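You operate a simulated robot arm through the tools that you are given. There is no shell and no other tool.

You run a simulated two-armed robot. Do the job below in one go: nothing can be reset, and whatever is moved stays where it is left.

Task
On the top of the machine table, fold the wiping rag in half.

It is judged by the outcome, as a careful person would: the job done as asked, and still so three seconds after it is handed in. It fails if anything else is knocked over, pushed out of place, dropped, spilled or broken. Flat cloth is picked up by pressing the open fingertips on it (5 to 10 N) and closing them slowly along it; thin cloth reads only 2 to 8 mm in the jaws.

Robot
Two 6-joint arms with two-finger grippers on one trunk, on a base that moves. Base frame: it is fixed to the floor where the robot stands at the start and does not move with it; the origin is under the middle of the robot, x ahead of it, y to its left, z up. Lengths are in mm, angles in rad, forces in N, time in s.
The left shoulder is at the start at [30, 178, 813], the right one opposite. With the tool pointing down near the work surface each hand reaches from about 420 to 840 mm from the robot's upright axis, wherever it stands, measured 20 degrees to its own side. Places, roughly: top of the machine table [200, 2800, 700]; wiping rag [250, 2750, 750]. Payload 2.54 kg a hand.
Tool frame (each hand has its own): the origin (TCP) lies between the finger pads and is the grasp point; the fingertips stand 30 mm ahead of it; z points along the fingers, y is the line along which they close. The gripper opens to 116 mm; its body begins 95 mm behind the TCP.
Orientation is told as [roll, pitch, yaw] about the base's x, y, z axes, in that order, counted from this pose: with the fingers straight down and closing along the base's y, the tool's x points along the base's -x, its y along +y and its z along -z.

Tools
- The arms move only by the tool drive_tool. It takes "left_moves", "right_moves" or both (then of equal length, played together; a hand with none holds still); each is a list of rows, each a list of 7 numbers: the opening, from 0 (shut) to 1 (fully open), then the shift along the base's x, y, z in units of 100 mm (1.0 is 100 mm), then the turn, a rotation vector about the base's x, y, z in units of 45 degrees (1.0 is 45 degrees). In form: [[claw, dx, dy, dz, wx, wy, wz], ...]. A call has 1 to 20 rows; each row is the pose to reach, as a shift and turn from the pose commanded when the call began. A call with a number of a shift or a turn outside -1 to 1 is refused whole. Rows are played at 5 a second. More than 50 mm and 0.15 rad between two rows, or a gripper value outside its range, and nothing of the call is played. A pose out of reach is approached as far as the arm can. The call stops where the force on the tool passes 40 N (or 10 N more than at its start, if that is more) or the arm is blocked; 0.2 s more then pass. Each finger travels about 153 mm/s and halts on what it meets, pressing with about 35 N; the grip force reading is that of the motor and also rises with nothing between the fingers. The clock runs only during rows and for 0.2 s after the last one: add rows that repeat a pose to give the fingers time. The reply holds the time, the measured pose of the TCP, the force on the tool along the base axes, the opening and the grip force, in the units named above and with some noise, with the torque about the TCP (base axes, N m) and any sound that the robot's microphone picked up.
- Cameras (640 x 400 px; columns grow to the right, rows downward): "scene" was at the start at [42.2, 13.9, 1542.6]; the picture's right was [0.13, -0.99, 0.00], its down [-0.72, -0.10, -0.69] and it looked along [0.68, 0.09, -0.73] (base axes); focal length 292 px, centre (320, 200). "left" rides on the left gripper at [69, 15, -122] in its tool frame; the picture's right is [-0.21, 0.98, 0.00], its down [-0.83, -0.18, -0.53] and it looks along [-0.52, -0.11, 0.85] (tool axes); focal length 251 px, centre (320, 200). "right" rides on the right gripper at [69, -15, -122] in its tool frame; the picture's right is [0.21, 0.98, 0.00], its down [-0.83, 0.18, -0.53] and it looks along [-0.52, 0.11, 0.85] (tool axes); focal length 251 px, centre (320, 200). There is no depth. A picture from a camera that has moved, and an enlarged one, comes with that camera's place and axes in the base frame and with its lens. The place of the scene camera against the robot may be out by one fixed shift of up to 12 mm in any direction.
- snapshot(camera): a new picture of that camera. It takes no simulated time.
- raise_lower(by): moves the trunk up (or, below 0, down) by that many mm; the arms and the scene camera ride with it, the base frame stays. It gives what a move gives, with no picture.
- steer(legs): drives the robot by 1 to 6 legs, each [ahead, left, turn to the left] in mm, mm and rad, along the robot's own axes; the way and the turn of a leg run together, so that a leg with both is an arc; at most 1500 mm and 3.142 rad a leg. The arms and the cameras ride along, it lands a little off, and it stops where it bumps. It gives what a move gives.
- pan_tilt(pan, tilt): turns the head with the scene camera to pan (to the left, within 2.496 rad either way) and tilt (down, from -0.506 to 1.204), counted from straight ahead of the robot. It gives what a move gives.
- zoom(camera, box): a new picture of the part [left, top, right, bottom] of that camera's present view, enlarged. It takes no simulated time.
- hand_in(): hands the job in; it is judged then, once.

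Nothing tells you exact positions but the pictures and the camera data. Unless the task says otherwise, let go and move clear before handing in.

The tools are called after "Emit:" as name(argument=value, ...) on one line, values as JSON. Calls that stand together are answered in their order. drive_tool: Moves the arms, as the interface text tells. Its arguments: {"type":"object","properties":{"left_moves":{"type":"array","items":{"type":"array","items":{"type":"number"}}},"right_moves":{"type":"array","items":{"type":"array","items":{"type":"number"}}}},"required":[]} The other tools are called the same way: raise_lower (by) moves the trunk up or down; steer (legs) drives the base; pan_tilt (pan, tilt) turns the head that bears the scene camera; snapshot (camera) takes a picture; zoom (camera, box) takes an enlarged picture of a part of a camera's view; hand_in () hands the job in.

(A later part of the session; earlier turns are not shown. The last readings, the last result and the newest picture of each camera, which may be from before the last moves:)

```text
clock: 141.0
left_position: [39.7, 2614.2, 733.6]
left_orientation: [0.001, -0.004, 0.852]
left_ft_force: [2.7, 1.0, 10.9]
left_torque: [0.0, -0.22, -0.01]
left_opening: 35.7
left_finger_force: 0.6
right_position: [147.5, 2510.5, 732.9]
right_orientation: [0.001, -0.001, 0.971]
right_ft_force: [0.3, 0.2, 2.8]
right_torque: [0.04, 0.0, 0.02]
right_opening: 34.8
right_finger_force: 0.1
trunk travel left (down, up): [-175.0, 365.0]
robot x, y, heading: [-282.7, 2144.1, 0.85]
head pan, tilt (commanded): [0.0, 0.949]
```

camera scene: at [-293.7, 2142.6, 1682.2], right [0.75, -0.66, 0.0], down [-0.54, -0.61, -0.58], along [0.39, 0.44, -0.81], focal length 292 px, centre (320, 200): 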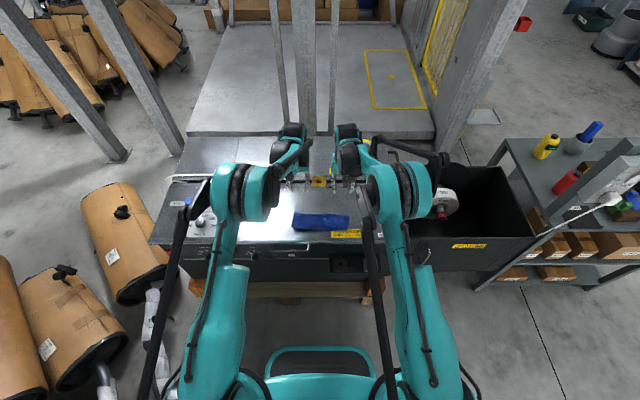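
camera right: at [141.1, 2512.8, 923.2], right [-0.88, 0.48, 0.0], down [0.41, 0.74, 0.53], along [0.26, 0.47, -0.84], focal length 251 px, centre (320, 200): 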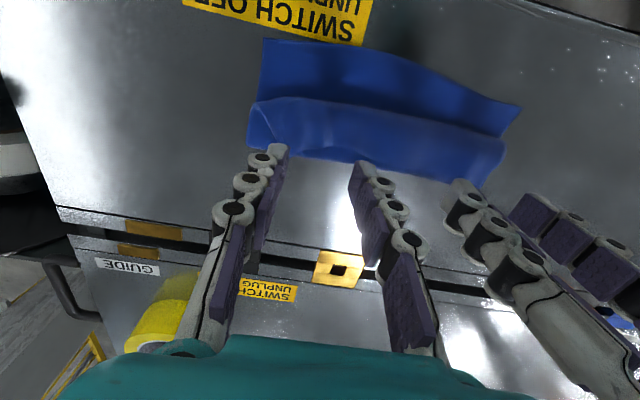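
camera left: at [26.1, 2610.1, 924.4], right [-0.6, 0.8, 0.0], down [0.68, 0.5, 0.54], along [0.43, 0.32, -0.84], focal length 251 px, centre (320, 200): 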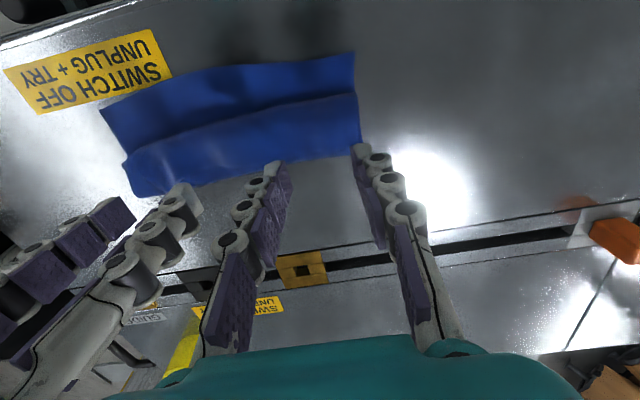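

Left presses 11 N, right 3 N; I press the right a bit more and close both slowly.

Emit:
drive_tool(left_moves=[[0.3, 0, 0, 0.0, 0, 0, 0], [0.28, 0, 0, 0, 0, 0, 0], [0.26, 0, 0, 0, 0, 0, 0], [0.24, 0, 0, -0.002, 0, 0, 0], [0.22, 0, 0, -0.004, 0, 0, 0], [0.2, 0, 0, -0.006, 0, 0, 0], [0.18, 0, 0, -0.008, 0, 0, 0], [0.16, 0, 0, -0.01, 0, 0, 0], [0.14, 0, 0, -0.012, 0, 0, 0], [0.12, 0, 0, -0.014, 0, 0, 0], [0.1, 0, 0, -0.016, 0, 0, 0], [0.08, 0, 0, -0.018, 0, 0, 0], [0.06, 0, 0, -0.018, 0, 0, 0], [0.04, 0, 0, -0.018, 0, 0, 0], [0.02, 0, 0, -0.018, 0, 0, 0], [0.0, 0, 0, -0.018, 0, 0, 0], [0.0, 0, 0, -0.018, 0, 0, 0], [0.0, 0, 0, -0.018, 0, 0, 0]], right_moves=[[0.3, 0, 0, -0.01, 0, 0, 0], [0.28, 0, 0, -0.011, 0, 0, 0], [0.26, 0, 0, -0.012, 0, 0, 0], [0.24, 0, 0, -0.014, 0, 0, 0], [0.22, 0, 0, -0.016, 0, 0, 0], [0.2, 0, 0, -0.018, 0, 0, 0], [0.18, 0, 0, -0.02, 0, 0, 0], [0.16, 0, 0, -0.022, 0, 0, 0], [0.14, 0, 0, -0.024, 0, 0, 0], [0.12, 0, 0, -0.026, 0, 0, 0], [0.1, 0, 0, -0.028, 0, 0, 0], [0.08, 0, 0, -0.03, 0, 0, 0], [0.06, 0, 0, -0.03, 0, 0, 0], [0.04, 0, 0, -0.03, 0, 0, 0], [0.02, 0, 0, -0.03, 0, 0, 0], [0.0, 0, 0, -0.03, 0, 0, 0], [0.0, 0, 0, -0.03, 0, 0, 0], [0.0, 0, 0, -0.03, 0, 0, 0]])

Emit:
zoom(camera="left", box=[200, 80, 440, 230])

Emit:
zoom(camera="right", box=[200, 80, 440, 230])

```text
clock: 144.8
left_position: [38.6, 2613.3, 730.9]
left_orientation: [-0.001, -0.004, 0.853]
left_ft_force: [-1.0, 1.4, 17.1]
left_torque: [0.14, -0.03, 0.04]
left_opening: 3.6
left_finger_force: 32.4
right_position: [147.8, 2509.8, 730.9]
right_orientation: [0.001, 0.0, 0.968]
right_ft_force: [-0.5, 0.2, -0.1]
right_torque: [0.04, -0.02, 0.01]
right_opening: 0.1
right_finger_force: 28.5
trunk travel left (down, up): [-175.0, 365.0]
robot x, y, heading: [-284.6, 2145.2, 0.851]
head pan, tilt (commanded): [0.0, 0.949]
```

```text
2.67 times, centred on (320, 155) of left
camera zoom: at [-18.0, 2571.7, 853.4], right [-0.6, 0.8, 0.0], down [0.68, 0.5, 0.54], along [0.43, 0.32, -0.84], focal length 670 px, centre (320, 320)
```

zoom: 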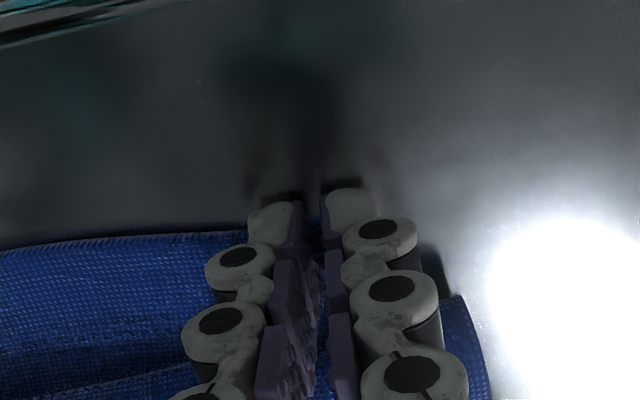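

```text
2.67 times, centred on (320, 155) of right
camera zoom: at [120.2, 2445.2, 853.7], right [-0.93, 0.38, 0.0], down [0.32, 0.78, 0.54], along [0.2, 0.5, -0.84], focal length 670 px, centre (320, 320)
```

zoom: 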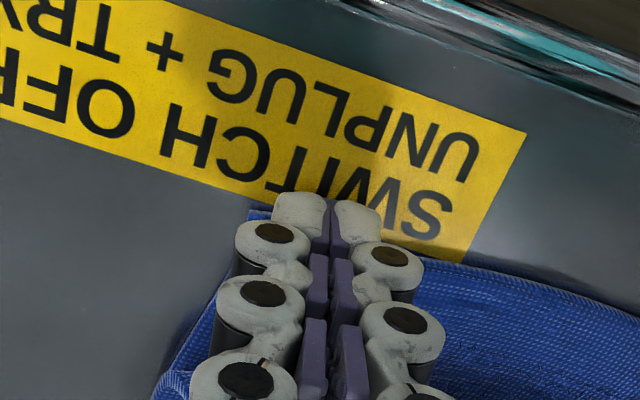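

The left caught the near edge (3.6 mm); the right slipped. I reposition the right a little inward and forward and try again with firmer pressure.

Emit:
drive_tool(right_moves=[[0.0, 0, 0, 0.05, 0, 0, 0], [0.1, 0, 0, 0.1, 0, 0, 0], [0.2, -0.03, 0.045, 0.1, 0, 0, 0], [0.31, -0.059, 0.09, 0.1, 0, 0, 0], [0.31, -0.059, 0.09, 0.1, 0, 0, 0]])

Emit:
zoom(camera="right", box=[200, 80, 440, 230])

```text
clock: 146.0
left_position: [39.0, 2613.9, 730.3]
left_orientation: [0.0, -0.002, 0.854]
left_ft_force: [-1.3, 2.0, 16.8]
left_torque: [0.1, -0.05, 0.03]
left_opening: 3.7
left_finger_force: 32.6
right_position: [141.4, 2517.8, 741.9]
right_orientation: [-0.001, -0.002, 0.968]
right_ft_force: [1.0, 0.1, 0.2]
right_torque: [-0.01, -0.01, -0.02]
right_opening: 36.2
right_finger_force: 0.0
trunk travel left (down, up): [-175.0, 365.0]
robot x, y, heading: [-281.0, 2140.8, 0.847]
head pan, tilt (commanded): [0.0, 0.949]
```

```text
2.67 times, centred on (320, 155) of right
camera zoom: at [114.7, 2454.0, 865.2], right [-0.93, 0.38, 0.0], down [0.32, 0.78, 0.54], along [0.2, 0.5, -0.84], focal length 670 px, centre (320, 320)
```

zoom: 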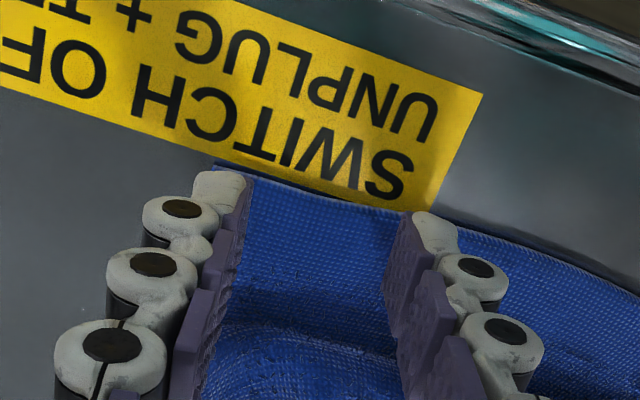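

Position is good (about 9 mm inside). I shift 6 mm further inward and press down.

Emit:
drive_tool(right_moves=[[0.31, -0.049, 0.034, 0, 0, 0, 0], [0.31, -0.049, 0.034, -0.05, 0, 0, 0], [0.31, -0.049, 0.034, -0.09, 0, 0, 0], [0.31, -0.049, 0.034, -0.09, 0, 0, 0]])

Emit:
drive_tool(right_moves=[[0.31, 0, 0, -0.008, 0, 0, 0], [0.31, 0, 0, -0.008, 0, 0, 0]])

```text
clock: 147.0
left_position: [38.8, 2614.0, 730.7]
left_orientation: [0.0, -0.004, 0.853]
left_ft_force: [-1.2, 2.1, 14.0]
left_torque: [0.13, -0.03, 0.02]
left_opening: 3.6
left_finger_force: 32.6
right_position: [136.3, 2522.8, 732.3]
right_orientation: [0.001, -0.004, 0.969]
right_ft_force: [-0.5, 0.1, 4.7]
right_torque: [0.03, -0.04, -0.02]
right_opening: 36.0
right_finger_force: 0.1
trunk travel left (down, up): [-175.0, 365.0]
robot x, y, heading: [-287.2, 2142.2, 0.851]
head pan, tilt (commanded): [0.0, 0.949]
```

```text
clock: 147.6
left_position: [38.5, 2613.6, 730.5]
left_orientation: [0.001, -0.002, 0.853]
left_ft_force: [-0.9, 1.0, 13.2]
left_torque: [0.03, -0.07, 0.01]
left_opening: 3.4
left_finger_force: 32.6
right_position: [138.1, 2521.8, 732.4]
right_orientation: [-0.001, -0.005, 0.969]
right_ft_force: [-0.8, 0.3, 9.0]
right_torque: [0.01, 0.02, -0.01]
right_opening: 37.0
right_finger_force: 0.7
trunk travel left (down, up): [-175.0, 365.0]
robot x, y, heading: [-281.3, 2139.2, 0.853]
head pan, tilt (commanded): [0.0, 0.949]
```

Emit:
drive_tool(right_moves=[[0.29, 0, 0, 0, 0, 0, 0], [0.27, 0, 0, -0.001, 0, 0, 0], [0.25, 0, 0, -0.002, 0, 0, 0], [0.23, 0, 0, -0.004, 0, 0, 0], [0.21, 0, 0, -0.006, 0, 0, 0], [0.19, 0, 0, -0.008, 0, 0, 0], [0.17, 0, 0, -0.01, 0, 0, 0], [0.15, 0, 0, -0.012, 0, 0, 0], [0.13, 0, 0, -0.014, 0, 0, 0], [0.11, 0, 0, -0.016, 0, 0, 0], [0.09, 0, 0, -0.018, 0, 0, 0], [0.07, 0, 0, -0.019, 0, 0, 0], [0.05, 0, 0, -0.02, 0, 0, 0], [0.03, 0, 0, -0.02, 0, 0, 0], [0.0, 0, 0, -0.02, 0, 0, 0], [0.0, 0, 0, -0.02, 0, 0, 0], [0.0, 0, 0, -0.02, 0, 0, 0]])

Emit:
zoom(camera="right", box=[200, 80, 440, 230])

```text
clock: 151.2
left_position: [37.8, 2614.3, 731.2]
left_orientation: [-0.001, -0.004, 0.853]
left_ft_force: [8.8, -9.9, 6.3]
left_torque: [-0.27, -0.29, 0.02]
left_opening: 3.8
left_finger_force: 33.0
right_position: [136.2, 2522.0, 730.3]
right_orientation: [-0.001, -0.004, 0.97]
right_ft_force: [-14.3, 8.6, 20.8]
right_torque: [0.32, 0.37, 0.07]
right_opening: 3.9
right_finger_force: 32.8
trunk travel left (down, up): [-175.0, 365.0]
robot x, y, heading: [-282.6, 2141.0, 0.848]
head pan, tilt (commanded): [0.0, 0.949]
```

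```text
2.67 times, centred on (320, 155) of right
camera zoom: at [109.7, 2457.4, 852.9], right [-0.93, 0.38, 0.0], down [0.32, 0.78, 0.54], along [0.2, 0.5, -0.84], focal length 670 px, centre (320, 320)
```

zoom: 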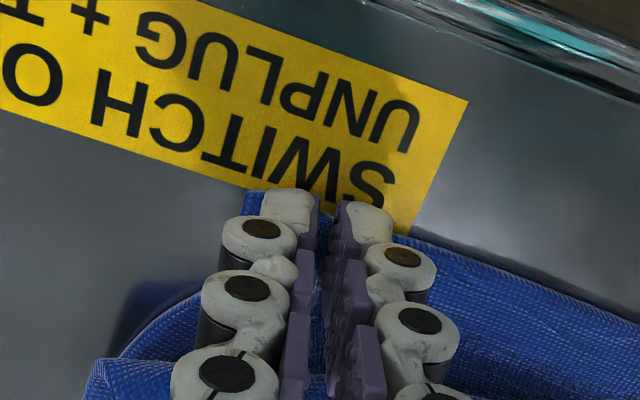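

Both jaws now hold the near edge (3.8 and 3.9 mm). I lift it as a curtain, moving slightly forward, in two steps.

Emit:
drive_tool(left_moves=[[0, 0.022, -0.02, 0.1, 0, 0, 0], [0, 0.04, 0.0, 0.22, 0, 0, 0], [0, 0.065, 0.03, 0.35, 0, 0, 0], [0, 0.09, 0.06, 0.48, 0, 0, 0], [0, 0.12, 0.09, 0.61, 0, 0, 0], [0, 0.145, 0.12, 0.74, 0, 0, 0], [0, 0.17, 0.15, 0.87, 0, 0, 0], [0, 0.188, 0.167, 1.0, 0, 0, 0], [0, 0.188, 0.167, 1.0, 0, 0, 0]], right_moves=[[0, -0.022, 0.02, 0.1, 0, 0, -0.02], [0, 0.0, 0.045, 0.22, 0, 0, -0.04], [0, 0.03, 0.075, 0.35, 0, 0, -0.06], [0, 0.06, 0.11, 0.48, 0, 0, -0.08], [0, 0.09, 0.145, 0.61, 0, 0, -0.1], [0, 0.12, 0.18, 0.74, 0, 0, -0.12], [0, 0.15, 0.21, 0.87, 0, 0, -0.14], [0, 0.17, 0.237, 1.0, 0, 0, -0.15], [0, 0.17, 0.237, 1.0, 0, 0, -0.15]])

Emit:
snapshot(camera="left")

Emit:
zoom(camera="scene", box=[240, 150, 400, 270])

```text
clock: 153.2
left_position: [59.5, 2629.9, 832.2]
left_orientation: [0.0, -0.003, 0.854]
left_ft_force: [4.4, -2.6, -0.2]
left_torque: [-0.12, -0.13, -0.02]
left_opening: 3.8
left_finger_force: 32.7
right_position: [154.6, 2545.4, 829.0]
right_orientation: [0.002, -0.001, 0.85]
right_ft_force: [-3.7, 3.2, -1.6]
right_torque: [0.12, 0.15, 0.06]
right_opening: 3.2
right_finger_force: 30.2
trunk travel left (down, up): [-175.0, 365.0]
robot x, y, heading: [-279.5, 2146.7, 0.85]
head pan, tilt (commanded): [0.0, 0.949]
```

```text
taken
camera left: at [1.9, 2588.3, 954.1], right [-0.6, 0.8, 0.0], down [0.68, 0.5, 0.54], along [0.43, 0.32, -0.84], focal length 251 px, centre (320, 200)
```

left: 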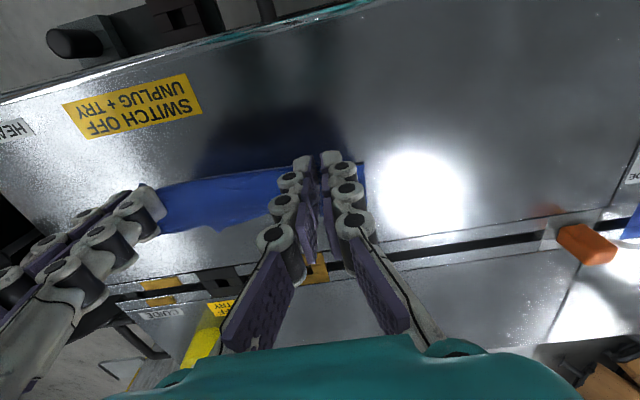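

```text
3.33 times, centred on (320, 210) of scene
camera zoom: at [-261.6, 2179.3, 1682.2], right [0.75, -0.66, 0.0], down [-0.54, -0.61, -0.58], along [0.38, 0.44, -0.81], focal length 973 px, centre (320, 167)
```

zoom: 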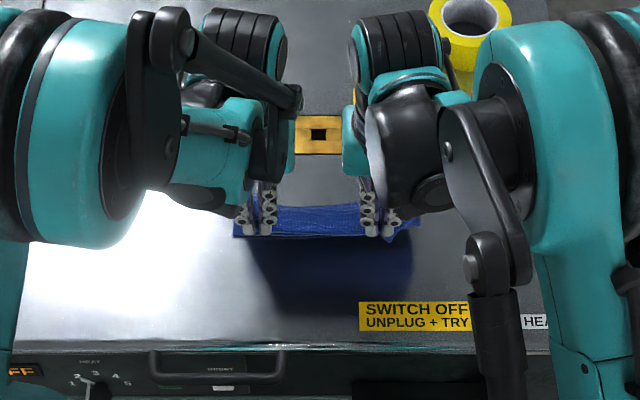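

Both hold. I keep lifting until the rag hangs free.

Emit:
drive_tool(left_moves=[[0, 0.0, 0.0, 0.15, 0, 0, 0], [0, 0.0, 0.0, 0.3, 0, 0, 0], [0, 0.0, 0.0, 0.45, 0, 0, 0], [0, 0.0, 0.0, 0.6, 0, 0, 0], [0, 0.0, 0.0, 0.75, 0, 0, 0], [0, 0.0, 0.0, 0.88, 0, 0, 0], [0, 0.0, 0.0, 0.97, 0, 0, 0], [0, 0.0, 0.0, 0.97, 0, 0, 0], [0, 0.0, 0.0, 0.97, 0, 0, 0]], right_moves=[[0, 0.0, 0.0, 0.15, 0, 0, 0], [0, 0.0, 0.0, 0.3, 0, 0, 0], [0, 0.0, 0.0, 0.45, 0, 0, 0], [0, 0.0, 0.0, 0.6, 0, 0, 0], [0, 0.0, 0.0, 0.75, 0, 0, 0], [0, 0.0, 0.0, 0.88, 0, 0, 0], [0, 0.0, 0.0, 0.97, 0, 0, 0], [0, 0.0, 0.0, 0.97, 0, 0, 0], [0, 0.0, 0.0, 0.97, 0, 0, 0]])

Emit:
snapshot(camera="left")

Emit:
snapshot(camera="right")

Emit:
snapshot(camera="scene")

```text
clock: 155.2
left_position: [58.6, 2630.8, 928.6]
left_orientation: [0.002, -0.002, 0.851]
left_ft_force: [2.3, -1.7, 0.0]
left_torque: [-0.08, -0.04, -0.01]
left_opening: 3.7
left_finger_force: 32.7
right_position: [154.8, 2546.4, 926.8]
right_orientation: [0.001, -0.001, 0.849]
right_ft_force: [-2.0, 2.0, -1.9]
right_torque: [0.04, 0.07, 0.01]
right_opening: 4.2
right_finger_force: 31.7
trunk travel left (down, up): [-175.0, 365.0]
robot x, y, heading: [-283.4, 2142.3, 0.847]
head pan, tilt (commanded): [0.0, 0.949]
```

```text
taken
camera left: at [2.0, 2588.0, 1050.6], right [-0.6, 0.8, 0.0], down [0.68, 0.5, 0.54], along [0.43, 0.32, -0.84], focal length 251 px, centre (320, 200)
```

left: 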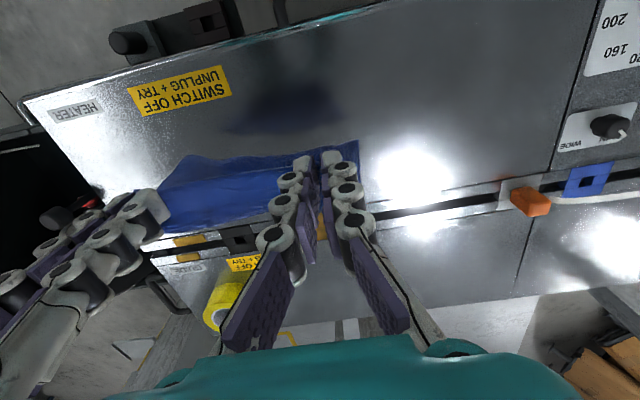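

```text
taken
camera right: at [120.0, 2485.9, 1049.5], right [-0.88, 0.48, 0.0], down [0.41, 0.74, 0.54], along [0.26, 0.47, -0.84], focal length 251 px, centre (320, 200)
```

right: 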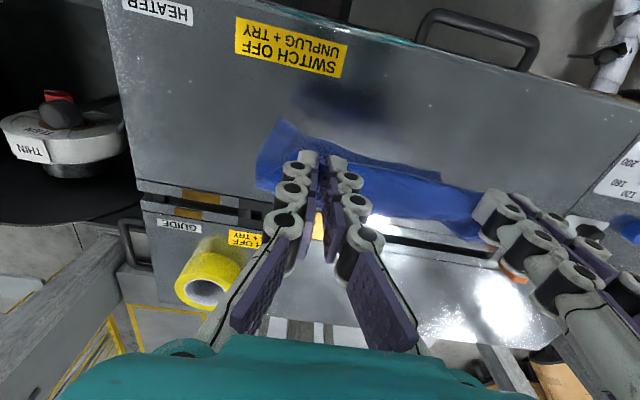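

```text
taken
camera scene: at [-261.9, 2178.9, 1682.2], right [0.75, -0.66, 0.0], down [-0.54, -0.61, -0.58], along [0.38, 0.44, -0.81], focal length 292 px, centre (320, 200)
```

scene: 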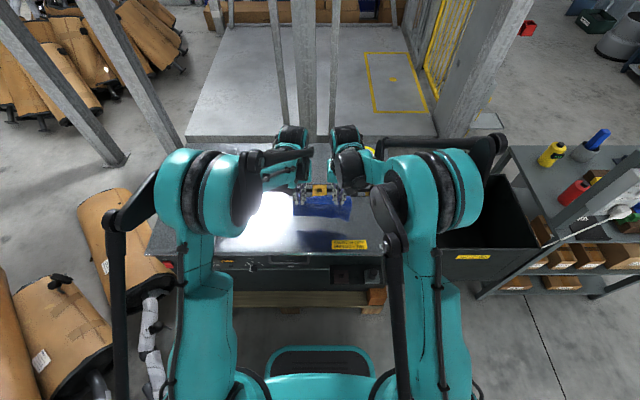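

The rag hangs from the jaws. I zoom in to see where its lower edge is.

Emit:
zoom(camera="left", box=[130, 90, 400, 260])

Emit:
zoom(camera="right", box=[230, 80, 500, 260])

Emit:
zoom(camera="scene", box=[280, 175, 370, 265])

```text
2.35 times, centred on (265, 175) of left
camera zoom: at [2.0, 2588.0, 1050.6], right [-0.6, 0.8, 0.0], down [0.68, 0.5, 0.54], along [0.43, 0.32, -0.84], focal length 592 px, centre (449, 259)
```

zoom: 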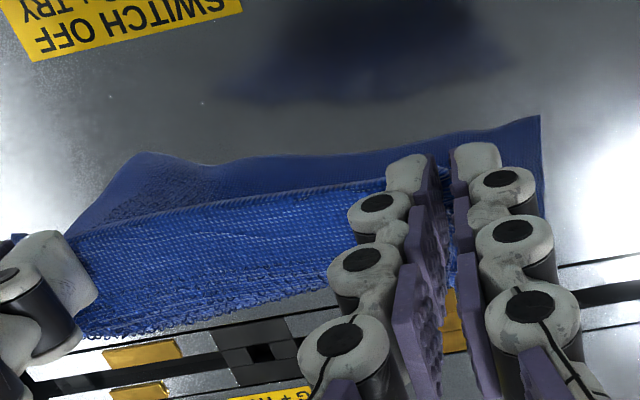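

```text
2.22 times, centred on (365, 170) of right
camera zoom: at [120.0, 2485.9, 1049.5], right [-0.88, 0.48, 0.0], down [0.41, 0.74, 0.54], along [0.26, 0.47, -0.84], focal length 559 px, centre (220, 267)
```

zoom: 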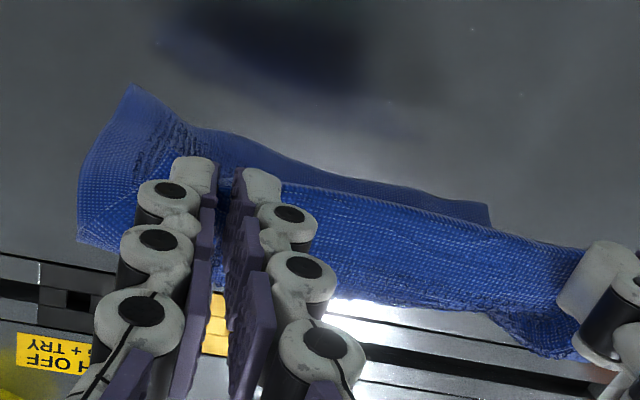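

```text
4.44 times, centred on (325, 220) of scene
camera zoom: at [-261.9, 2178.9, 1682.2], right [0.75, -0.66, 0.0], down [-0.54, -0.61, -0.58], along [0.38, 0.44, -0.81], focal length 1297 px, centre (298, 111)
```

zoom: 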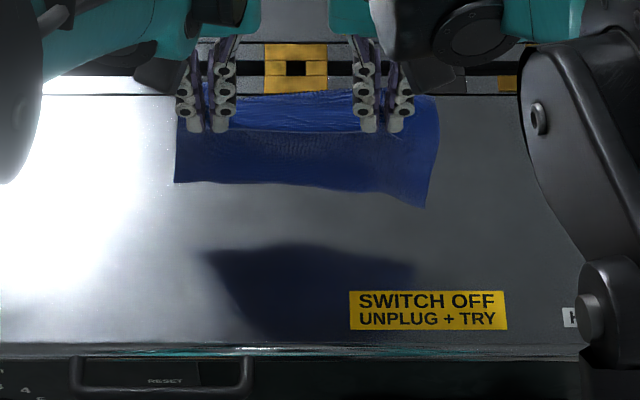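

The rag hangs fully extended, its lower edge about 27 mm above the table near f≈-10. I shift everything 50 mm toward me, then lower until the lower edge touches the table.

Emit:
drive_tool(left_moves=[[0, -0.066, -0.075, 0, 0, 0, 0], [0, -0.132, -0.15, 0, 0, 0, 0], [0, -0.199, -0.225, 0, 0, 0, 0], [0, -0.265, -0.3, 0, 0, 0, 0], [0, -0.331, -0.375, 0, 0, 0, 0], [0, -0.331, -0.375, 0, 0, 0, 0], [0, -0.331, -0.375, 0, 0, 0, 0]], right_moves=[[0, -0.066, -0.075, 0, 0, 0, 0], [0, -0.132, -0.15, 0, 0, 0, 0], [0, -0.199, -0.225, 0, 0, 0, 0], [0, -0.265, -0.3, 0, 0, 0, 0], [0, -0.331, -0.375, 0, 0, 0, 0], [0, -0.331, -0.375, 0, 0, 0, 0], [0, -0.331, -0.375, 0, 0, 0, 0]])

Emit:
zoom(camera="left", box=[130, 90, 400, 260])

Emit:
zoom(camera="scene", box=[280, 175, 370, 265])

```text
clock: 156.8
left_position: [26.7, 2592.7, 927.2]
left_orientation: [0.001, -0.002, 0.853]
left_ft_force: [2.6, -2.4, 0.0]
left_torque: [-0.08, -0.08, 0.0]
left_opening: 3.4
left_finger_force: 32.9
right_position: [121.5, 2507.9, 924.6]
right_orientation: [0.0, -0.003, 0.85]
right_ft_force: [-4.0, 1.8, 1.7]
right_torque: [0.15, 0.1, 0.01]
right_opening: 3.1
right_finger_force: 31.7
trunk travel left (down, up): [-175.0, 365.0]
robot x, y, heading: [-285.2, 2143.9, 0.852]
head pan, tilt (commanded): [0.0, 0.949]
```

```text
2.35 times, centred on (265, 175) of left
camera zoom: at [-30.4, 2550.3, 1050.6], right [-0.6, 0.8, 0.0], down [0.68, 0.5, 0.54], along [0.43, 0.32, -0.84], focal length 592 px, centre (449, 259)
```

zoom: 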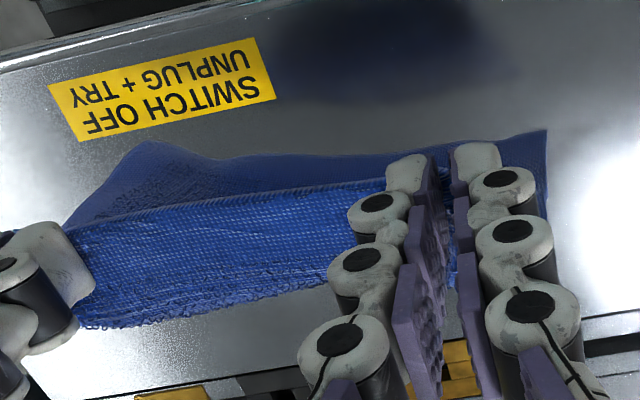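

```text
4.44 times, centred on (325, 220) of scene
camera zoom: at [-262.1, 2178.7, 1682.2], right [0.75, -0.66, 0.0], down [-0.54, -0.61, -0.58], along [0.38, 0.44, -0.81], focal length 1297 px, centre (298, 111)
```

zoom: 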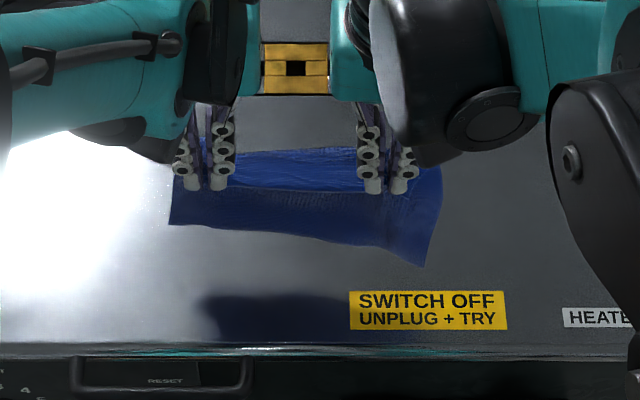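

The lower edge is now just above the table near f≈-45 to -70. I lay the lower half down by moving the hands forward and down along a gentle curve.

Emit:
drive_tool(left_moves=[[0, 0.03, 0.034, -0.05, 0, 0, 0], [0, 0.06, 0.067, -0.09, 0, 0, 0], [0, 0.106, 0.12, -0.13, 0, 0, 0], [0, 0.159, 0.18, -0.16, 0, 0, 0], [0, 0.212, 0.24, -0.19, 0, 0, 0], [0, 0.271, 0.307, -0.22, 0, 0, 0], [0, 0.331, 0.375, -0.26, 0, 0, 0], [0, 0.391, 0.442, -0.3, 0, 0, 0], [0, 0.45, 0.509, -0.35, 0, 0, 0], [0, 0.51, 0.577, -0.4, 0, 0, 0], [0, 0.569, 0.644, -0.46, 0, 0, 0], [0, 0.629, 0.712, -0.52, 0, 0, 0], [0, 0.629, 0.712, -0.52, 0, 0, 0]], right_moves=[[0, 0.03, 0.034, -0.05, 0, 0, 0], [0, 0.06, 0.067, -0.09, 0, 0, 0], [0, 0.106, 0.12, -0.13, 0, 0, 0], [0, 0.159, 0.18, -0.16, 0, 0, 0], [0, 0.212, 0.24, -0.19, 0, 0, 0], [0, 0.271, 0.307, -0.22, 0, 0, 0], [0, 0.331, 0.375, -0.26, 0, 0, 0], [0, 0.391, 0.442, -0.3, 0, 0, 0], [0, 0.45, 0.509, -0.35, 0, 0, 0], [0, 0.51, 0.577, -0.4, 0, 0, 0], [0, 0.569, 0.644, -0.46, 0, 0, 0], [0, 0.629, 0.712, -0.52, 0, 0, 0], [0, 0.629, 0.712, -0.52, 0, 0, 0]])

Emit:
snapshot(camera="left")

Emit:
snapshot(camera="right")

Emit:
zoom(camera="scene", box=[270, 165, 380, 265])

```text
clock: 159.6
left_position: [86.8, 2663.3, 875.3]
left_orientation: [0.0, -0.001, 0.855]
left_ft_force: [5.4, -3.4, 0.5]
left_torque: [-0.12, -0.09, 0.02]
left_opening: 3.3
left_finger_force: 32.4
right_position: [186.2, 2580.3, 874.8]
right_orientation: [-0.001, -0.002, 0.85]
right_ft_force: [-5.0, 2.8, 0.1]
right_torque: [0.14, 0.15, 0.09]
right_opening: 3.6
right_finger_force: 32.6
trunk travel left (down, up): [-175.0, 365.0]
robot x, y, heading: [-281.9, 2136.7, 0.852]
head pan, tilt (commanded): [0.0, 0.949]
```

```text
taken
camera left: at [30.9, 2620.8, 998.6], right [-0.6, 0.8, 0.0], down [0.68, 0.5, 0.54], along [0.43, 0.32, -0.84], focal length 251 px, centre (320, 200)
```

left: 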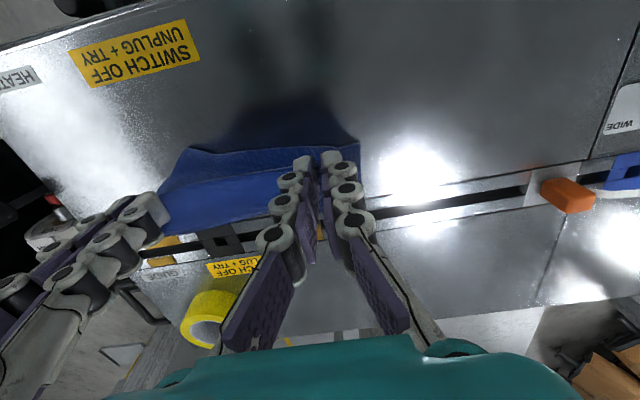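

```text
taken
camera right: at [151.7, 2519.7, 997.0], right [-0.88, 0.48, 0.0], down [0.41, 0.74, 0.54], along [0.26, 0.47, -0.84], focal length 251 px, centre (320, 200)
```

right: 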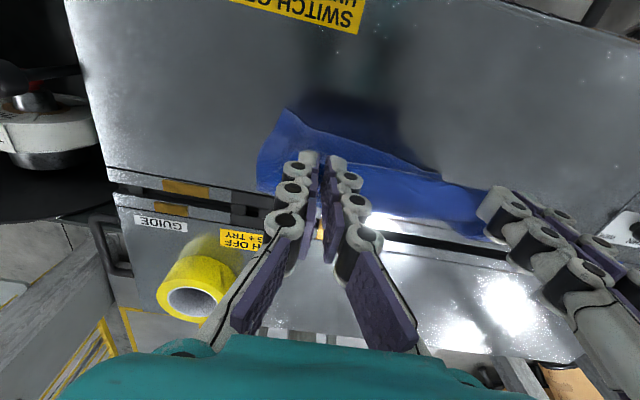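

```text
4.00 times, centred on (325, 215) of scene
camera zoom: at [-262.1, 2178.6, 1682.3], right [0.75, -0.66, 0.0], down [-0.54, -0.61, -0.58], along [0.38, 0.44, -0.81], focal length 1167 px, centre (300, 140)
```

zoom: 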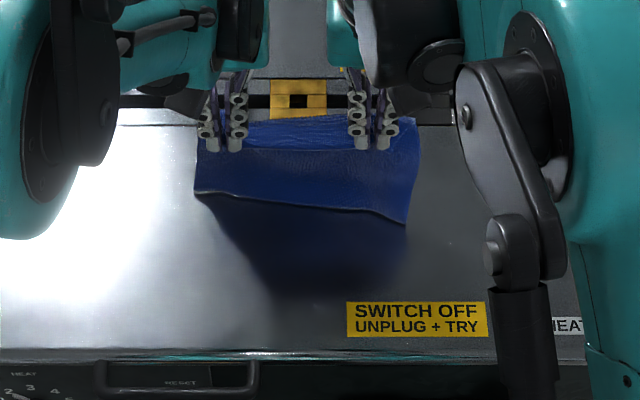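

The lower edge now rests on the table (left f≈25, right f≈-9) and the cloth bows forward, which is exactly the desired fold direction—but it is too far forward. I lift free, move back 65 mm, and then lower straight down so that it bows forward there.

Emit:
drive_tool(left_moves=[[0, -0.02, -0.02, 0.15, 0, 0, 0], [0, -0.06, -0.07, 0.3, 0, 0, 0], [0, -0.12, -0.14, 0.42, 0, 0, 0], [0, -0.2, -0.23, 0.48, 0, 0, 0], [0, -0.28, -0.32, 0.48, 0, 0, 0], [0, -0.36, -0.41, 0.48, 0, 0, 0], [0, -0.43, -0.487, 0.48, 0, 0, 0], [0, -0.43, -0.487, 0.48, 0, 0, 0], [0, -0.43, -0.487, 0.48, 0, 0, 0]], right_moves=[[0, -0.02, -0.02, 0.15, 0, 0, 0], [0, -0.06, -0.07, 0.3, 0, 0, 0], [0, -0.12, -0.14, 0.42, 0, 0, 0], [0, -0.2, -0.23, 0.48, 0, 0, 0], [0, -0.28, -0.32, 0.48, 0, 0, 0], [0, -0.36, -0.41, 0.48, 0, 0, 0], [0, -0.43, -0.487, 0.48, 0, 0, 0], [0, -0.43, -0.487, 0.48, 0, 0, 0], [0, -0.43, -0.487, 0.48, 0, 0, 0]])

Emit:
zoom(camera="scene", box=[270, 165, 380, 265])

Emit:
snapshot(camera="left")

Emit:
snapshot(camera="right")

```text
clock: 161.6
left_position: [44.7, 2614.3, 922.4]
left_orientation: [-0.001, -0.002, 0.852]
left_ft_force: [2.4, -2.6, -0.6]
left_torque: [-0.05, -0.06, 0.0]
left_opening: 3.5
left_finger_force: 32.8
right_position: [142.3, 2530.9, 921.9]
right_orientation: [0.0, -0.001, 0.849]
right_ft_force: [-3.3, 2.1, -0.1]
right_torque: [0.07, 0.13, 0.05]
right_opening: 3.8
right_finger_force: 32.6
trunk travel left (down, up): [-175.0, 365.0]
robot x, y, heading: [-283.3, 2141.9, 0.852]
head pan, tilt (commanded): [0.0, 0.949]
```

```text
4.00 times, centred on (325, 215) of scene
camera zoom: at [-261.9, 2178.7, 1682.2], right [0.75, -0.66, 0.0], down [-0.54, -0.61, -0.58], along [0.38, 0.44, -0.81], focal length 1167 px, centre (300, 140)
```

zoom: 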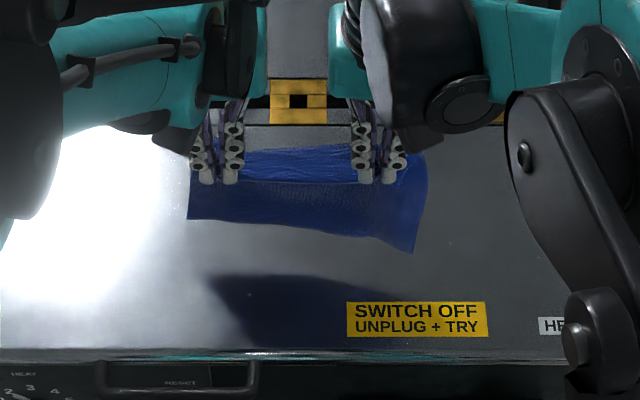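

```text
taken
camera left: at [-11.8, 2571.7, 1046.3], right [-0.6, 0.8, 0.0], down [0.68, 0.5, 0.54], along [0.43, 0.32, -0.84], focal length 251 px, centre (320, 200)
```

left: 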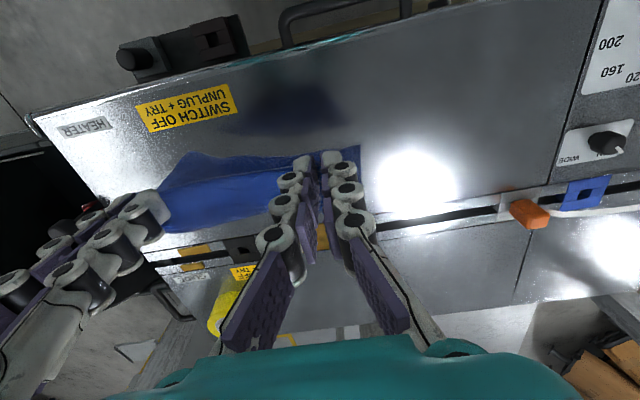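

```text
taken
camera right: at [107.0, 2470.2, 1044.0], right [-0.88, 0.48, 0.0], down [0.41, 0.74, 0.54], along [0.26, 0.47, -0.84], focal length 251 px, centre (320, 200)
```

right: 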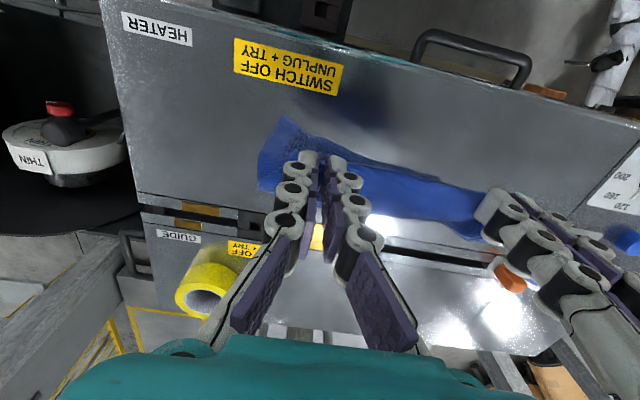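

It hangs free again around f≈-80. Now I lower straight down to let it bow forward.

Emit:
drive_tool(left_moves=[[0, 0, 0, -0.1, 0, 0, 0], [0, 0, 0, -0.2, 0, 0, 0], [0, 0, 0, -0.3, 0, 0, 0], [0, 0, 0, -0.4, 0, 0, 0], [0, 0, 0, -0.5, 0, 0, 0], [0, 0, 0, -0.6, 0, 0, 0], [0, 0, 0, -0.6, 0, 0, 0]], right_moves=[[0, 0, 0, -0.1, 0, 0, 0], [0, 0, 0, -0.2, 0, 0, 0], [0, 0, 0, -0.3, 0, 0, 0], [0, 0, 0, -0.4, 0, 0, 0], [0, 0, 0, -0.5, 0, 0, 0], [0, 0, 0, -0.6, 0, 0, 0], [0, 0, 0, -0.6, 0, 0, 0]])

Emit:
zoom(camera="scene", box=[270, 165, 380, 265])

Emit:
snapshot(camera="left")

Emit:
snapshot(camera="right")

```text
clock: 163.2
left_position: [44.2, 2615.6, 863.3]
left_orientation: [0.001, -0.001, 0.854]
left_ft_force: [2.3, -2.5, -0.4]
left_torque: [-0.09, -0.11, 0.01]
left_opening: 3.6
left_finger_force: 33.1
right_position: [141.6, 2531.8, 862.7]
right_orientation: [-0.001, -0.004, 0.85]
right_ft_force: [-2.9, 2.5, -0.1]
right_torque: [0.11, 0.13, 0.04]
right_opening: 3.7
right_finger_force: 32.9
trunk travel left (down, up): [-175.0, 365.0]
robot x, y, heading: [-284.0, 2141.6, 0.846]
head pan, tilt (commanded): [0.0, 0.949]
```

```text
4.00 times, centred on (325, 215) of scene
camera zoom: at [-261.9, 2178.7, 1682.2], right [0.75, -0.66, 0.0], down [-0.54, -0.61, -0.58], along [0.38, 0.44, -0.81], focal length 1167 px, centre (300, 140)
```

zoom: 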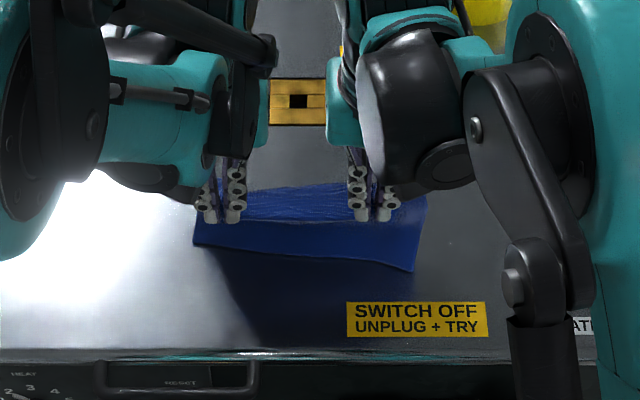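

```text
taken
camera left: at [-12.0, 2572.3, 985.5], right [-0.6, 0.8, 0.0], down [0.68, 0.5, 0.54], along [0.43, 0.32, -0.84], focal length 251 px, centre (320, 200)
```

left: 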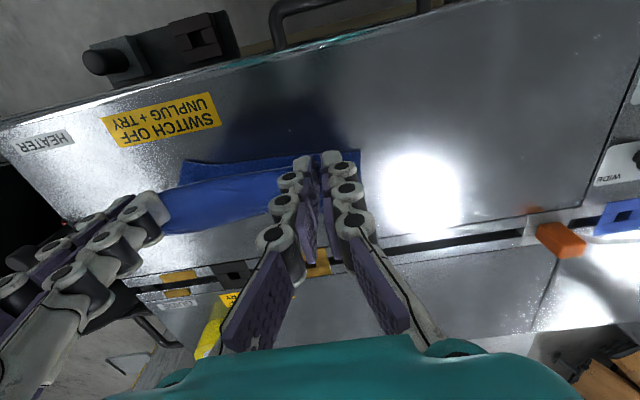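

```text
taken
camera right: at [107.4, 2471.2, 984.5], right [-0.88, 0.48, 0.0], down [0.41, 0.74, 0.54], along [0.26, 0.47, -0.84], focal length 251 px, centre (320, 200)
```

right: 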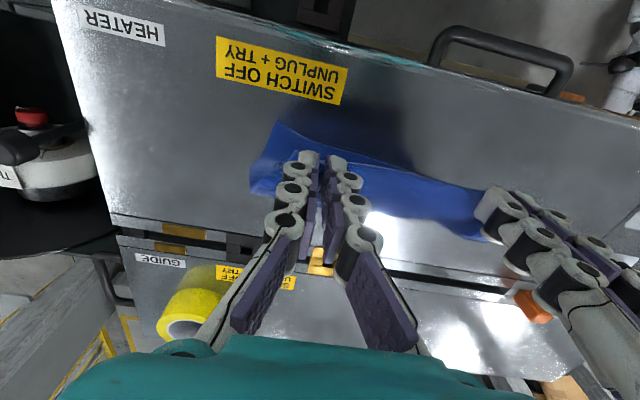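

The lower edge has settled on the table (left f≈-34, right f≈-63) and the cloth bows forward as wanted. I keep lowering while moving the hands forward toward the lower edge.

Emit:
drive_tool(left_moves=[[0, 0.033, 0.037, -0.12, 0, 0, 0], [0, 0.073, 0.082, -0.24, 0, 0, 0], [0, 0.113, 0.127, -0.36, 0, 0, 0], [0, 0.152, 0.172, -0.48, 0, 0, 0], [0, 0.192, 0.217, -0.6, 0, 0, 0], [0, 0.232, 0.262, -0.7, 0, 0, 0], [0, 0.232, 0.262, -0.7, 0, 0, 0]], right_moves=[[0, 0.013, 0.015, -0.12, 0, 0, 0], [0, 0.033, 0.037, -0.24, 0, 0, 0], [0, 0.053, 0.06, -0.36, 0, 0, 0], [0, 0.073, 0.082, -0.48, 0, 0, 0], [0, 0.093, 0.105, -0.6, 0, 0, 0], [0, 0.113, 0.127, -0.7, 0, 0, 0], [0, 0.113, 0.127, -0.7, 0, 0, 0]])

Emit:
zoom(camera="scene", box=[270, 165, 380, 265])

Emit:
snapshot(camera="left")

Emit:
snapshot(camera="right")

```text
clock: 164.8
left_position: [70.3, 2643.5, 794.9]
left_orientation: [0.0, -0.002, 0.853]
left_ft_force: [3.6, -3.5, -0.5]
left_torque: [-0.08, -0.11, 0.0]
left_opening: 3.2
left_finger_force: 32.4
right_position: [153.3, 2546.7, 793.0]
right_orientation: [0.0, -0.002, 0.851]
right_ft_force: [-3.7, 3.7, -0.5]
right_torque: [0.13, 0.13, 0.0]
right_opening: 3.7
right_finger_force: 33.0
trunk travel left (down, up): [-175.0, 365.0]
robot x, y, heading: [-280.6, 2145.0, 0.851]
head pan, tilt (commanded): [0.0, 0.949]
```

```text
4.00 times, centred on (325, 215) of scene
camera zoom: at [-262.0, 2178.7, 1682.3], right [0.75, -0.66, 0.0], down [-0.54, -0.61, -0.58], along [0.38, 0.44, -0.81], focal length 1167 px, centre (300, 140)
```

zoom: 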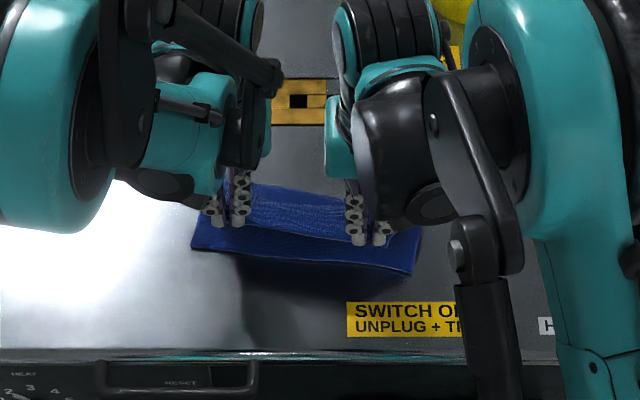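

```text
taken
camera left: at [13.8, 2601.1, 916.4], right [-0.6, 0.8, 0.0], down [0.68, 0.5, 0.54], along [0.43, 0.32, -0.84], focal length 251 px, centre (320, 200)
```

left: 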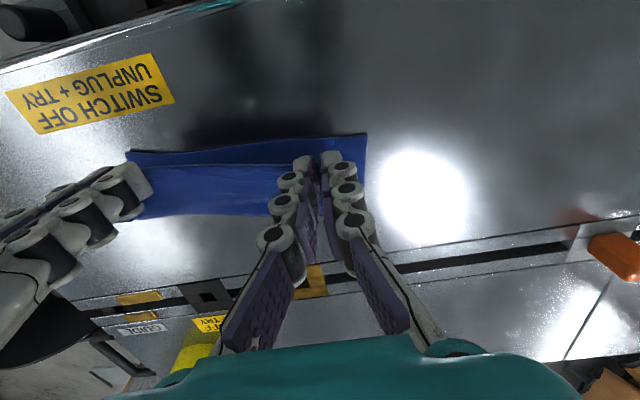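

```text
taken
camera right: at [118.7, 2483.5, 915.9], right [-0.88, 0.48, 0.0], down [0.41, 0.74, 0.54], along [0.26, 0.47, -0.84], focal length 251 px, centre (320, 200)
```

right: 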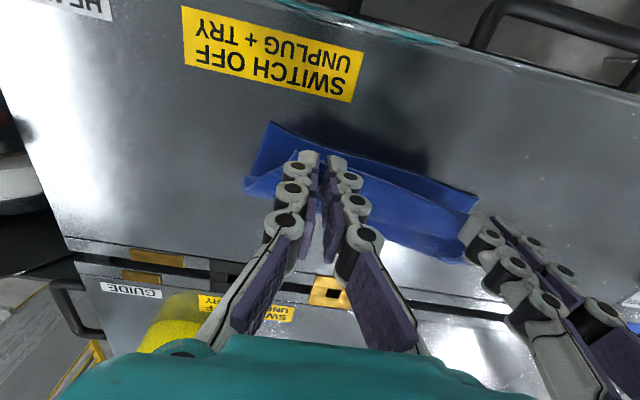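

This works: the cloth leaves the jaws forward and the fold forms ahead of the hands, with the lower edge just beneath. I lower further to ~15 mm while aligning the held edge over the lower edge.

Emit:
drive_tool(left_moves=[[0, 0.013, 0.015, -0.1, 0, 0, 0], [0, 0.026, 0.03, -0.2, 0, 0, 0], [0, 0.04, 0.045, -0.3, 0, 0, 0], [0, 0.053, 0.06, -0.4, 0, 0, 0], [0, 0.066, 0.075, -0.45, 0, 0, 0], [0, 0.066, 0.075, -0.45, 0, 0, 0]], right_moves=[[0, 0.0, 0.0, -0.1, 0, 0, 0], [0, 0.0, 0.0, -0.2, 0, 0, 0], [0, 0.0, 0.0, -0.3, 0, 0, 0], [0, 0.0, 0.0, -0.4, 0, 0, 0], [0, 0.005, 0.005, -0.44, 0, 0, 0], [0, 0.005, 0.005, -0.44, 0, 0, 0]])

Emit:
zoom(camera="left", box=[60, 60, 400, 250])

Emit:
zoom(camera="right", box=[220, 60, 560, 250])

Emit:
zoom(camera="scene", box=[270, 165, 380, 265])

```text
clock: 166.2
left_position: [76.4, 2649.4, 747.7]
left_orientation: [0.001, -0.001, 0.854]
left_ft_force: [3.9, -6.2, 0.1]
left_torque: [-0.17, -0.16, -0.02]
left_opening: 3.4
left_finger_force: 32.5
right_position: [153.8, 2545.3, 748.3]
right_orientation: [0.0, -0.001, 0.849]
right_ft_force: [-3.6, 5.9, -0.2]
right_torque: [0.14, 0.15, 0.02]
right_opening: 3.8
right_finger_force: 32.7
trunk travel left (down, up): [-175.0, 365.0]
robot x, y, heading: [-283.5, 2141.0, 0.85]
head pan, tilt (commanded): [0.0, 0.949]
```

```text
1.88 times, centred on (230, 155) of left
camera zoom: at [19.9, 2607.9, 869.9], right [-0.6, 0.8, 0.0], down [0.68, 0.5, 0.54], along [0.43, 0.32, -0.84], focal length 473 px, centre (489, 285)
```

zoom: 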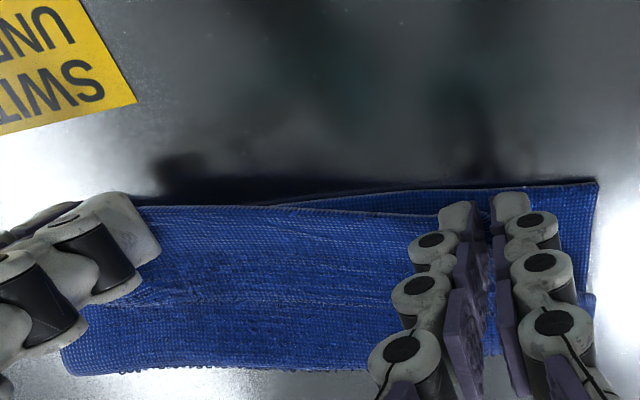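

```text
1.88 times, centred on (390, 155) of right
camera zoom: at [119.5, 2484.1, 870.5], right [-0.88, 0.48, 0.0], down [0.41, 0.74, 0.54], along [0.26, 0.47, -0.84], focal length 473 px, centre (188, 285)
```

zoom: 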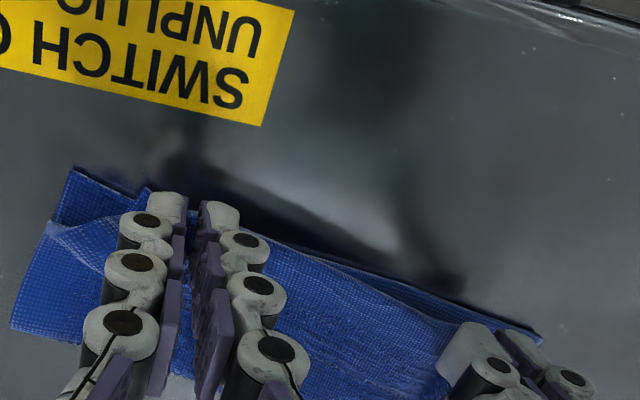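

```text
4.00 times, centred on (325, 215) of scene
camera zoom: at [-261.7, 2179.0, 1682.2], right [0.75, -0.66, 0.0], down [-0.54, -0.61, -0.58], along [0.38, 0.44, -0.81], focal length 1167 px, centre (300, 140)
```

zoom: 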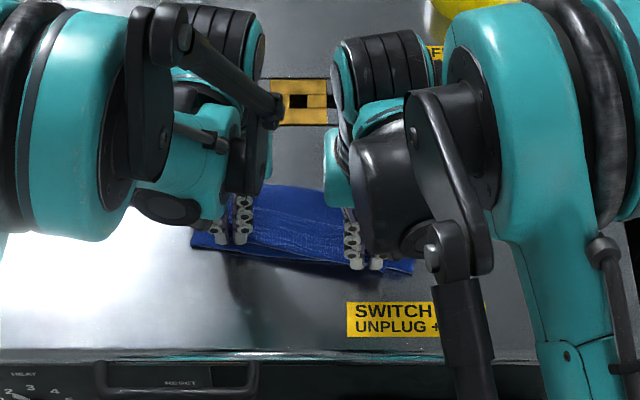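

Excellent—this is a true half fold now: the held edge lies just above the lower edge, with the fold ahead. I fine-align (left 4 mm back, right 3 mm forward) and lower onto the cloth.

Emit:
drive_tool(left_moves=[[0, -0.013, -0.015, -0.02, 0, 0, 0], [0, -0.026, -0.03, -0.05, 0, 0, 0], [0, -0.026, -0.03, -0.075, 0, 0, 0], [0, -0.026, -0.03, -0.075, 0, 0, 0]], right_moves=[[0, 0.01, 0.011, -0.02, 0, 0, 0], [0, 0.02, 0.022, -0.05, 0, 0, 0], [0, 0.02, 0.022, -0.075, 0, 0, 0], [0, 0.02, 0.022, -0.075, 0, 0, 0]])

Emit:
zoom(camera="left", box=[60, 60, 400, 250])

Emit:
zoom(camera="right", box=[220, 60, 560, 250])

```text
clock: 167.2
left_position: [72.3, 2646.6, 740.4]
left_orientation: [0.001, 0.0, 0.853]
left_ft_force: [2.1, -2.4, -0.1]
left_torque: [-0.06, -0.05, -0.02]
left_opening: 3.8
left_finger_force: 32.9
right_position: [156.1, 2547.8, 740.8]
right_orientation: [0.0, -0.002, 0.849]
right_ft_force: [-1.3, 2.9, 0.5]
right_torque: [0.06, 0.1, 0.01]
right_opening: 3.7
right_finger_force: 32.8
trunk travel left (down, up): [-175.0, 365.0]
robot x, y, heading: [-279.6, 2146.3, 0.852]
head pan, tilt (commanded): [0.0, 0.949]
```

```text
1.88 times, centred on (230, 155) of left
camera zoom: at [16.6, 2603.9, 862.8], right [-0.6, 0.8, 0.0], down [0.68, 0.5, 0.54], along [0.43, 0.32, -0.84], focal length 473 px, centre (489, 285)
```

zoom: 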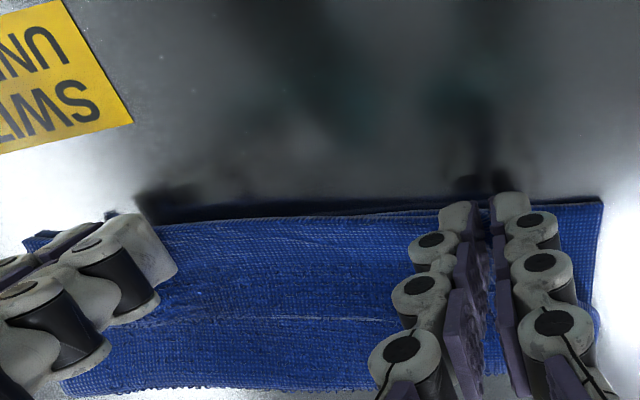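

```text
1.88 times, centred on (390, 155) of right
camera zoom: at [121.0, 2487.0, 862.8], right [-0.88, 0.48, 0.0], down [0.41, 0.74, 0.54], along [0.26, 0.47, -0.84], focal length 473 px, centre (188, 285)
```

zoom: 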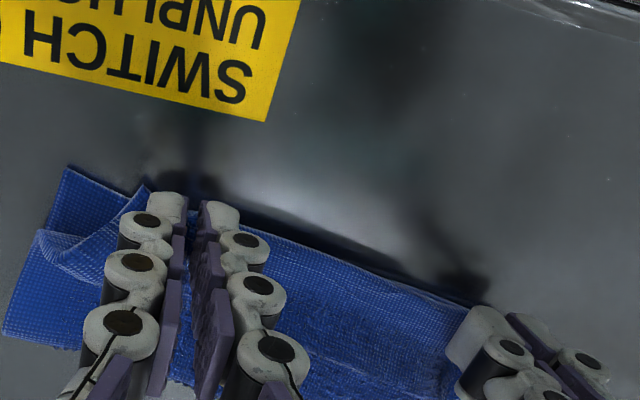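

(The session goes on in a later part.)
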